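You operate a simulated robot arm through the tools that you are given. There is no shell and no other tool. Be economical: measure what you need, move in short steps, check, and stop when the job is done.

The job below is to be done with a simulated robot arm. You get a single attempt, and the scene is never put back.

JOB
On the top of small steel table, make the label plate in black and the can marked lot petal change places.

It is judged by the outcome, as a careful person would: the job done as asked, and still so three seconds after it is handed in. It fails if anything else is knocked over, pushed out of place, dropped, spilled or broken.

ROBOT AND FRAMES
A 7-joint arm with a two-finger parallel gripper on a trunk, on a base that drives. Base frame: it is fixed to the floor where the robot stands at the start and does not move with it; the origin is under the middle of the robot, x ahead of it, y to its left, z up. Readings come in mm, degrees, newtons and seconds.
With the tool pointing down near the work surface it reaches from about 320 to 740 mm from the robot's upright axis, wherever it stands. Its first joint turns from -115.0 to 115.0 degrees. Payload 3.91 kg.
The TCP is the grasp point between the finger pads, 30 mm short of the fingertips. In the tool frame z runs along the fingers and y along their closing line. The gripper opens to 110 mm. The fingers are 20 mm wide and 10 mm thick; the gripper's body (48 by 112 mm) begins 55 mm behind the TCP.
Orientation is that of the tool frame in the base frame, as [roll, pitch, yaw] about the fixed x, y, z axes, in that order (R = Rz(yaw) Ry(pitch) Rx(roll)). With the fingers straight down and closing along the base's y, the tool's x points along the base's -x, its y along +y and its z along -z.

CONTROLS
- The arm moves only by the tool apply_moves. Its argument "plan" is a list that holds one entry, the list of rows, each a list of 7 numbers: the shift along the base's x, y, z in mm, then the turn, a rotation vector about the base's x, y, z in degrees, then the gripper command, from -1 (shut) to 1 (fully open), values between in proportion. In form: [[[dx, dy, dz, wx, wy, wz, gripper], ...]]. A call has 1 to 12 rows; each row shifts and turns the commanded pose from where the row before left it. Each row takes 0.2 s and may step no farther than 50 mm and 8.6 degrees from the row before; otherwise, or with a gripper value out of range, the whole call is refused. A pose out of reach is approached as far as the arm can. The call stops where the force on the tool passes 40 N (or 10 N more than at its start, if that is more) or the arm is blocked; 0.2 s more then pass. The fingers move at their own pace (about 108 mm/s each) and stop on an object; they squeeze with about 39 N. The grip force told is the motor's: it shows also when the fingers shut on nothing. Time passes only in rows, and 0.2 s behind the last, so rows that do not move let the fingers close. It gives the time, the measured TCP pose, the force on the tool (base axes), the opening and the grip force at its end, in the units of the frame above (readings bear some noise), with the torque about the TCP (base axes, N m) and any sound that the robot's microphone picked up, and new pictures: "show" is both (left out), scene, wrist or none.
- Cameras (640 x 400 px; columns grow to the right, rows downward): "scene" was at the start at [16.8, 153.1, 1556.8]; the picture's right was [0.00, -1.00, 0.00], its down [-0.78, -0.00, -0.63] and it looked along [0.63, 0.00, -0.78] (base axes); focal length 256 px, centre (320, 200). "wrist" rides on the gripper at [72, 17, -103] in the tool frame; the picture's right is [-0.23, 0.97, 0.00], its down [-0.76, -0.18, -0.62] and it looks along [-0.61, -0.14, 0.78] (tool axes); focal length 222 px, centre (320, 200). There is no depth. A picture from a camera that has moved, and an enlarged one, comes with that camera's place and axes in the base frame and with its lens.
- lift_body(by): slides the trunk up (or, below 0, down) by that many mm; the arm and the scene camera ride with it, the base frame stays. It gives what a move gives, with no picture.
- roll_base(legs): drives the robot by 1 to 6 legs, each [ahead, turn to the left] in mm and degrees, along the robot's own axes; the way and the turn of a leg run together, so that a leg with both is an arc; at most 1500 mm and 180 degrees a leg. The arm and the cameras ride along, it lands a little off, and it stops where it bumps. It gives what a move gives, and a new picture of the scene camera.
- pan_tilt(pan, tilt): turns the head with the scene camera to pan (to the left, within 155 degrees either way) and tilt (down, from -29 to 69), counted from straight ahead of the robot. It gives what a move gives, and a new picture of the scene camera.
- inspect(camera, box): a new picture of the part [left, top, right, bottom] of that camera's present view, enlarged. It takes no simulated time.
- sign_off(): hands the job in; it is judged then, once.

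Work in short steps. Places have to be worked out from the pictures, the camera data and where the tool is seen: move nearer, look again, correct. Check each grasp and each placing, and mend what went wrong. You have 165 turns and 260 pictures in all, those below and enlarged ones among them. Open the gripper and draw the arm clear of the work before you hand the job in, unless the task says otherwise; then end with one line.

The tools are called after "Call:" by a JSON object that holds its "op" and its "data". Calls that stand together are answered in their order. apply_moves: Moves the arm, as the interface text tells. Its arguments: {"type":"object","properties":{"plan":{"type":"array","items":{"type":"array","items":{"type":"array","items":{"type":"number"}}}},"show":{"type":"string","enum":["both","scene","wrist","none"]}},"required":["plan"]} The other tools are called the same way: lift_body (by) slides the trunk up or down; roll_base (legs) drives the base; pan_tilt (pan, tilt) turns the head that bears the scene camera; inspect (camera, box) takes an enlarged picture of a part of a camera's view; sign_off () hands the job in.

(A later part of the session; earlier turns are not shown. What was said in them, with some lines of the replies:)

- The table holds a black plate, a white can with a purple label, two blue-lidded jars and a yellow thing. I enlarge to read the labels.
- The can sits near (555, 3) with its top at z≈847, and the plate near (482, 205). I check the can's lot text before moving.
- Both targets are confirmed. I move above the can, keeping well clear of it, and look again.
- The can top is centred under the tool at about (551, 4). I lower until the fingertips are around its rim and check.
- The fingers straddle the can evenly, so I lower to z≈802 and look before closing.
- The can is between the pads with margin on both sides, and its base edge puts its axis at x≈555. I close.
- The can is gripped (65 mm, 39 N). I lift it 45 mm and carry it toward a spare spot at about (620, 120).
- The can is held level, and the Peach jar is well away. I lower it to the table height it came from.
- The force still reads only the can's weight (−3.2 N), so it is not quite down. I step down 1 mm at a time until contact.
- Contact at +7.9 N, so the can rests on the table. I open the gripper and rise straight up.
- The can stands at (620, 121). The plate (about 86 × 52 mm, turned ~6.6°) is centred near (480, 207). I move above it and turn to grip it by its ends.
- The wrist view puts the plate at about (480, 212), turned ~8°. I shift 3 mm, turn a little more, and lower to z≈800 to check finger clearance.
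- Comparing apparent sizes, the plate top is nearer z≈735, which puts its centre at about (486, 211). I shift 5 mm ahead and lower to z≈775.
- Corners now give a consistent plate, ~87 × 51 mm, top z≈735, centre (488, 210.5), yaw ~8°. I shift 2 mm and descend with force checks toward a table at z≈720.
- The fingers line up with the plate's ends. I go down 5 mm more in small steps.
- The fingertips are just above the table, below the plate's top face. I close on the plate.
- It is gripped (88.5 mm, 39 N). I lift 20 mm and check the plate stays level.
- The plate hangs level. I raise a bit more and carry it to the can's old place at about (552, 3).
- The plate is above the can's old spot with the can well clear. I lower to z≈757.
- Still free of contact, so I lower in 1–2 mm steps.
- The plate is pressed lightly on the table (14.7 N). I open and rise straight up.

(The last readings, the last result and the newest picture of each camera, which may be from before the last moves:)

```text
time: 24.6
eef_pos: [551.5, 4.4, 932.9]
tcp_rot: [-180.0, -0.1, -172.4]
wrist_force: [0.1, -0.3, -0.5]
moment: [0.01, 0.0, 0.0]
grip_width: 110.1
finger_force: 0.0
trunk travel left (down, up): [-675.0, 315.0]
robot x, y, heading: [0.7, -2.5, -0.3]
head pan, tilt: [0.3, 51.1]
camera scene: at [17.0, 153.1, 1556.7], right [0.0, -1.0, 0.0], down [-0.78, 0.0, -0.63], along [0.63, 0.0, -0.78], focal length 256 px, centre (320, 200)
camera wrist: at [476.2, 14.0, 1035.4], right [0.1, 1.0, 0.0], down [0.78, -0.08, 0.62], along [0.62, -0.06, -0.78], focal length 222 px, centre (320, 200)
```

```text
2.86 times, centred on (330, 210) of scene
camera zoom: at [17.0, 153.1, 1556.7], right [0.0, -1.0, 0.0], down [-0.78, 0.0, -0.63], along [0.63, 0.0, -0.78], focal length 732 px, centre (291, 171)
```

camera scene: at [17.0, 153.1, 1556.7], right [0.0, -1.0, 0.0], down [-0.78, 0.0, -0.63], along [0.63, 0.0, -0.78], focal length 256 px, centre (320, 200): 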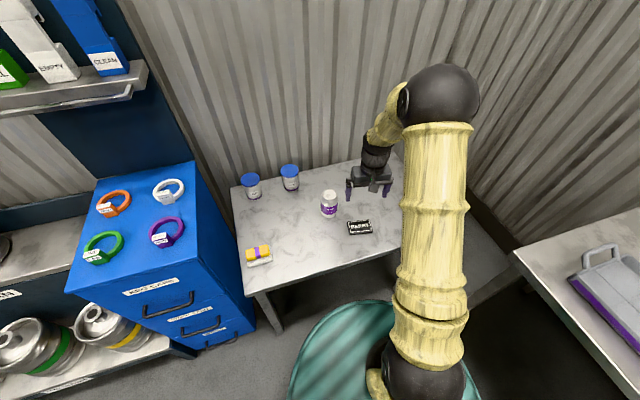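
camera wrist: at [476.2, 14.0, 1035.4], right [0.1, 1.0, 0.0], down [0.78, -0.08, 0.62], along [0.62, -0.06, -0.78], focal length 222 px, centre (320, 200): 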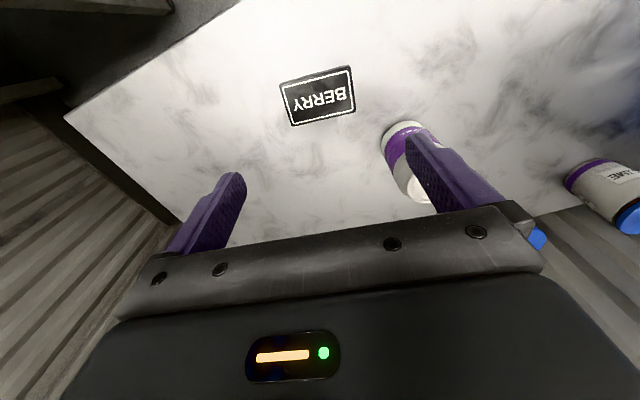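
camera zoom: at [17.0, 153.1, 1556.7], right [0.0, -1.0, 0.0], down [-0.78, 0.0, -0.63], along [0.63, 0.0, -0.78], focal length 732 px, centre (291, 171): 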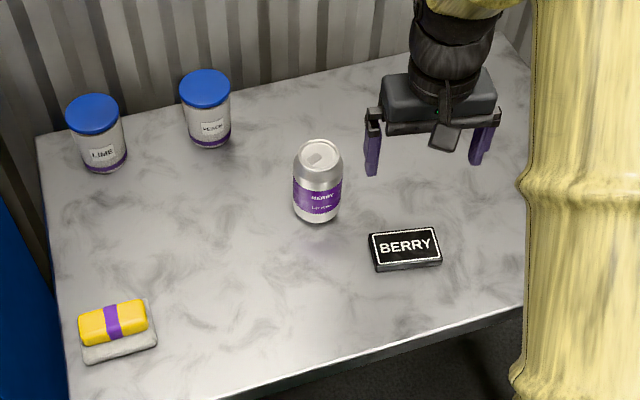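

The plate lies exactly where the can stood. Now I go back over the can at (620, 121), undoing the turn, and lower partway.

Call:
{"op": "apply_moves", "data": {"plan": [[[10, 20, 0, 0, 0, -2, 1], [16, 26, 0, 0, 0, -3, 1], [16, 26, 0, 0, 0, -2.6, 1], [16, 26, 0, 0, 0, 0, 1], [10.5, 19, 0, 0, 0, 0, 1], [0, 0, -30, 0, 0, 0, 1], [0, 0, -30, 0, 0, 0, 1], [0, 0, 0, 0, 0, 0, 1]]]}}

Call:
{"op": "inspect", "data": {"camera": "scene", "box": [280, 145, 380, 235]}}

```text
time: 26.4
eef_pos: [617.7, 120.2, 871.2]
tcp_rot: [179.9, -0.2, -179.9]
wrist_force: [0.5, 0.2, 0.1]
moment: [0.01, 0.03, -0.02]
grip_width: 110.0
finger_force: 0.0
trunk travel left (down, up): [-675.0, 315.0]
robot x, y, heading: [-0.5, -2.0, -0.2]
head pan, tilt: [0.3, 51.1]
camera scene: at [16.7, 153.2, 1556.8], right [0.0, -1.0, 0.0], down [-0.78, 0.0, -0.63], along [0.63, 0.0, -0.78], focal length 256 px, centre (320, 200)
camera wrist: at [545.8, 138.8, 975.3], right [0.23, 0.97, 0.0], down [0.76, -0.18, 0.62], along [0.61, -0.14, -0.78], focal length 222 px, centre (320, 200)
```

scene: 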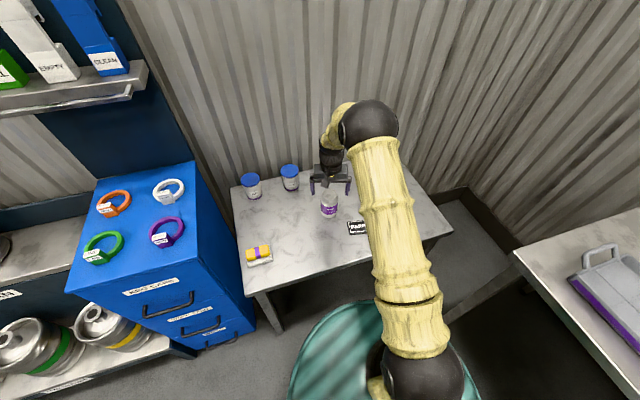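
wrist: 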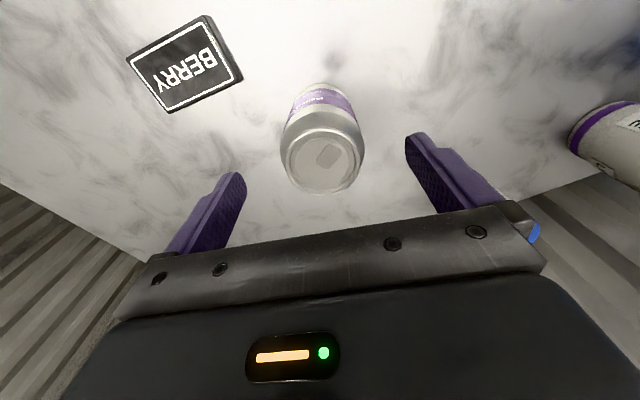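

```text
4.44 times, centred on (330, 190) of scene
camera zoom: at [16.7, 153.2, 1556.8], right [0.0, -1.0, 0.0], down [-0.78, 0.0, -0.63], along [0.63, 0.0, -0.78], focal length 1138 px, centre (276, 244)
```

zoom: 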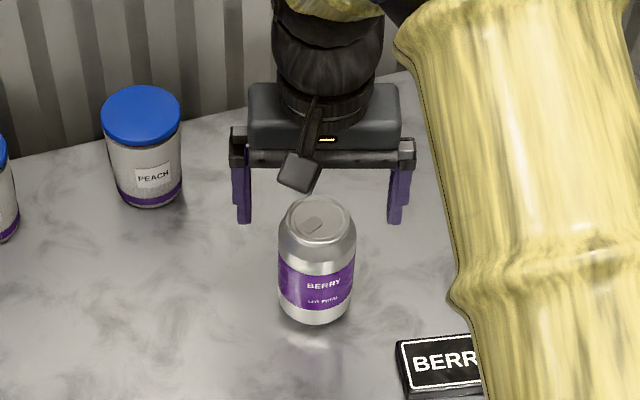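

The can is centred between the fingers as before. I lower to the earlier grasp height (z≈804) and close.

Call:
{"op": "apply_moves", "data": {"plan": [[[2, 0, -30, 0, 0, 0, 1], [0, 0, -25, 0, 0, 0, 1], [0, 0, -12, 0, 0, 0, 1], [0, 0, 0, 0, 0, 0, 1], [0, 0, 0, 0, 0, 0, 0.4], [0, 0, 0, 0, 0, 0, -0.1], [0, 0, 0, 0, 0, 0, -0.5], [0, 0, 0, 0, 0, 0, -0.5]]]}}

```text
time: 28.2
eef_pos: [622.0, 123.4, 804.0]
tcp_rot: [179.9, 0.0, 179.9]
wrist_force: [0.2, -1.2, 0.2]
moment: [-0.12, -0.16, 0.0]
grip_width: 65.2
finger_force: 39.1
trunk travel left (down, up): [-675.0, 315.0]
robot x, y, heading: [-1.8, 2.4, 0.2]
head pan, tilt: [0.3, 51.1]
camera scene: at [17.0, 153.1, 1556.7], right [0.0, -1.0, 0.0], down [-0.78, 0.0, -0.63], along [0.63, 0.0, -0.78], focal length 256 px, centre (320, 200)
camera wrist: at [548.6, 141.5, 907.5], right [0.23, 0.97, 0.0], down [0.76, -0.18, 0.62], along [0.61, -0.14, -0.78], focal length 222 px, centre (320, 200)
```

scene: 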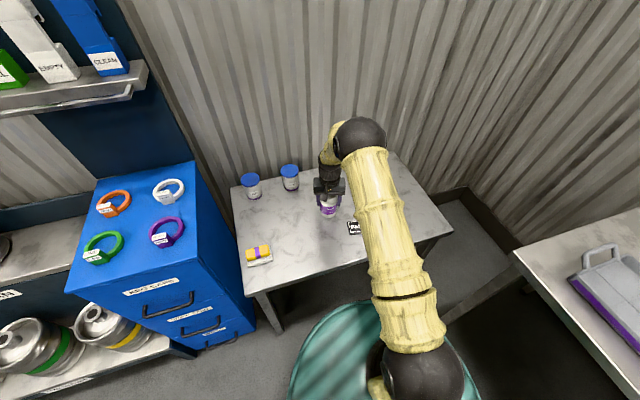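
wrist: 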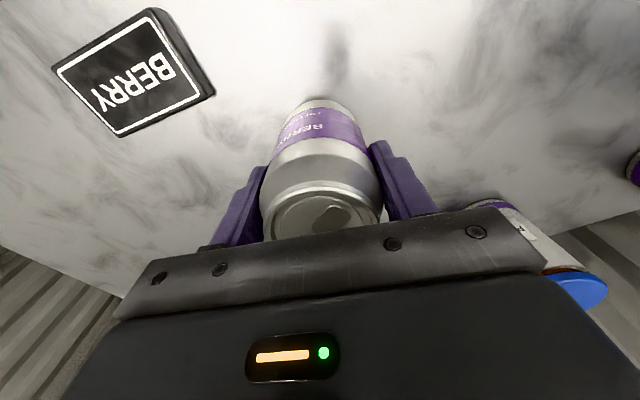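

The can is gripped again (65 mm, 39 N). I lift 50 mm and carry it to the plate's old place at (488, 210).

Call:
{"op": "apply_moves", "data": {"plan": [[[0, 0, 15, 0, 0, 0, -0.5], [0, 0, 35, 0, 0, 0, -0.5], [-16, 11, 0, 0, 0, 0, -0.5], [-28, 19, 0, 0, 0, 0, -0.5], [-30, 20, 0, 0, 0, 0, -0.5], [-30, 20, 0, 0, 0, 0, -0.5], [-20, 13, 0, 0, 0, 0, -0.5], [-8.5, 6, 0, 0, 0, 0, -0.5], [0, 0, 0, 0, 0, 0, -0.5]]]}}

```text
time: 30.2
eef_pos: [490.5, 209.2, 854.8]
tcp_rot: [180.0, 0.1, -180.0]
wrist_force: [0.2, 0.2, -3.4]
moment: [-0.01, 0.0, 0.01]
grip_width: 65.5
finger_force: 38.7
trunk travel left (down, up): [-675.0, 315.0]
robot x, y, heading: [0.9, -0.0, -0.2]
head pan, tilt: [0.3, 51.1]
camera scene: at [17.1, 153.3, 1556.7], right [0.0, -1.0, 0.0], down [-0.78, 0.0, -0.63], along [0.63, 0.0, -0.78], focal length 256 px, centre (320, 200)
camera wrist: at [417.9, 228.6, 957.8], right [0.23, 0.97, 0.0], down [0.76, -0.18, 0.62], along [0.61, -0.14, -0.78], focal length 222 px, centre (320, 200)
```

scene: 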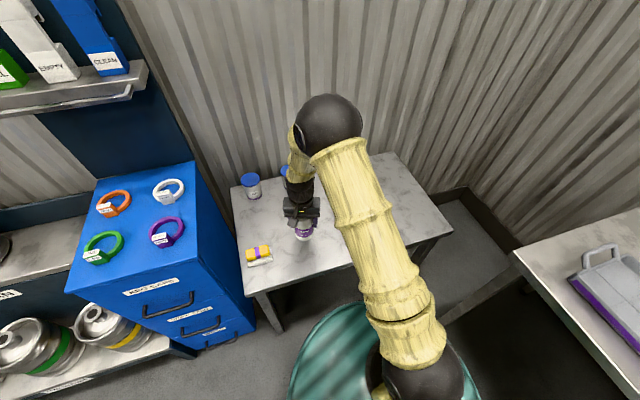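
wrist: 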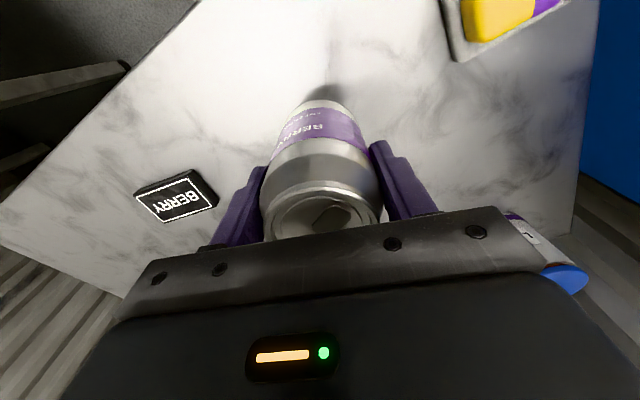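

The can is over the plate's old spot. I lower it to just above the contact height.

Call:
{"op": "apply_moves", "data": {"plan": [[[-1, 0, -25, 0, 0, 0, -0.5], [0, 0, -15, 0, 0, 0, -0.5], [0, 0, -8, 0, 0, 0, -0.5], [0, 0, -1, 0, 0, 0, -0.5], [0, 0, -1, 0, 0, 0, -0.5], [0, 0, 0, 0, 0, 0, -0.5]]], "show": "scene"}}

```text
time: 31.6
eef_pos: [489.5, 209.8, 805.1]
tcp_rot: [179.9, 0.0, -180.0]
wrist_force: [-0.4, -0.1, -3.5]
moment: [-0.03, 0.04, -0.02]
grip_width: 65.1
finger_force: 39.1
trunk travel left (down, up): [-675.0, 315.0]
robot x, y, heading: [-1.0, 1.6, -0.1]
head pan, tilt: [0.3, 51.1]
camera scene: at [17.2, 153.4, 1556.7], right [0.0, -1.0, 0.0], down [-0.78, 0.0, -0.63], along [0.63, 0.0, -0.78], focal length 256 px, centre (320, 200)
```

scene: 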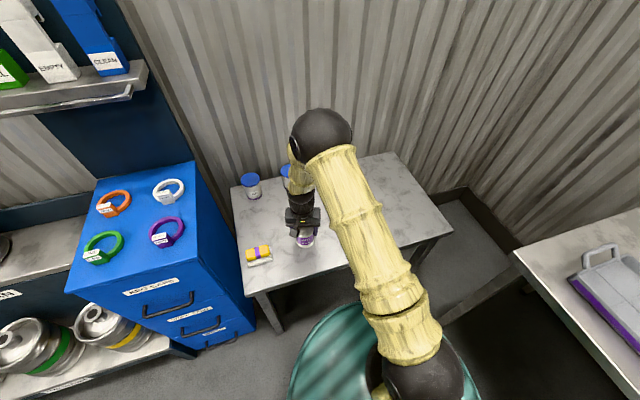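

Only the can's weight shows, so I take two more 1 mm steps.

Call:
{"op": "apply_moves", "data": {"plan": [[[0, 0, -1, 0, 0, 0, -0.5], [0, 0, -1, 0, 0, 0, -0.5], [0, 0, 0, 0, 0, 0, -0.5]]], "show": "none"}}

```text
time: 32.4
eef_pos: [488.4, 209.6, 803.0]
tcp_rot: [180.0, 0.1, -180.0]
wrist_force: [-0.4, -0.2, 6.3]
moment: [-0.14, 0.18, 0.0]
grip_width: 65.0
finger_force: 39.1
trunk travel left (down, up): [-675.0, 315.0]
robot x, y, heading: [1.3, -3.6, -0.2]
head pan, tilt: [0.3, 51.1]
```

Contact at 6.3 N: the can stands on the table. I release, rise, and draw back to clear the view.

Call:
{"op": "apply_moves", "data": {"plan": [[[0, 0, 0, 0, 0, 0, 0.4], [0, 0, 0, 0, 0, 0, 1], [0, 0, 0, 0, 0, 0, 1], [0, 0, 20, 0, 0, 0, 1], [0, 0, 40, 0, 0, 0, 1], [0, 0, 40, 0, 0, 0, 1], [0, 0, 45, 0, 0, 0, 1], [0, 0, 45, 0, 0, 0, 1], [0, -40, 20, 0, 0, 0, 1], [0, -45, 10, 0, 0, 0, 1], [0, -45, 0, 0, 0, 0, 1], [0, 0, 0, 0, 0, 0, 1]]]}}

Call:
{"op": "inspect", "data": {"camera": "scene", "box": [220, 140, 440, 280]}}

```text
time: 35.0
eef_pos: [488.2, 79.9, 1025.1]
tcp_rot: [180.0, 0.0, 180.0]
wrist_force: [0.8, 0.1, -0.4]
moment: [-0.01, 0.04, -0.01]
grip_width: 110.0
finger_force: 0.0
trunk travel left (down, up): [-675.0, 315.0]
robot x, y, heading: [0.7, 1.7, -0.2]
head pan, tilt: [0.3, 51.1]
camera scene: at [16.8, 153.3, 1556.7], right [0.0, -1.0, 0.0], down [-0.78, 0.0, -0.63], along [0.63, 0.0, -0.78], focal length 256 px, centre (320, 200)
camera wrist: at [416.1, 98.0, 1128.2], right [0.23, 0.97, 0.0], down [0.76, -0.18, 0.62], along [0.61, -0.14, -0.78], focal length 222 px, centre (320, 200)
```

scene: 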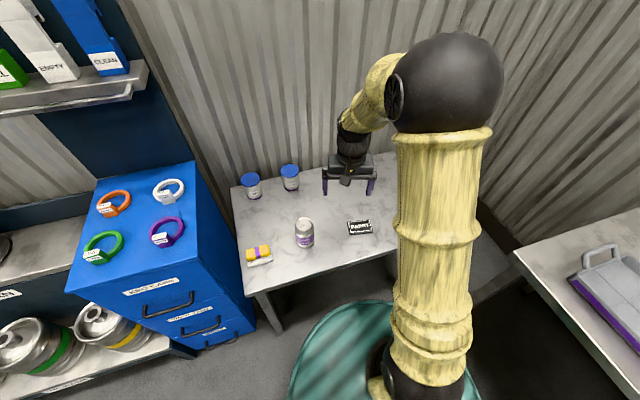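
wrist: 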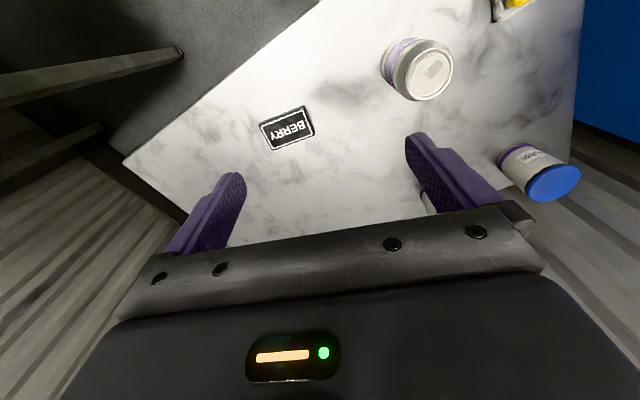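

```text
2.86 times, centred on (330, 210) of scene
camera zoom: at [16.8, 153.3, 1556.7], right [0.0, -1.0, 0.0], down [-0.78, 0.0, -0.63], along [0.63, 0.0, -0.78], focal length 732 px, centre (291, 171)
```

zoom: 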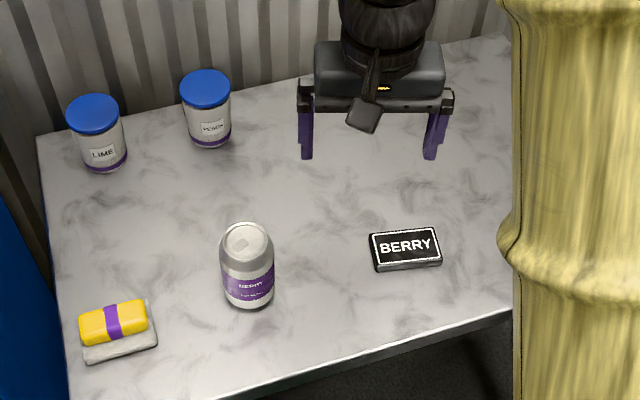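

The can stands upright where the plate was, the plate lies where the can was, and nothing else has moved. The gripper is open and clear, so I hand the job in.

Call:
{"op": "sign_off", "data": {}}

```text
The job is handed in.
```

The black BERRY plate and the lot petal can have changed places on the small steel table, and the last pictures show nothing else moved.
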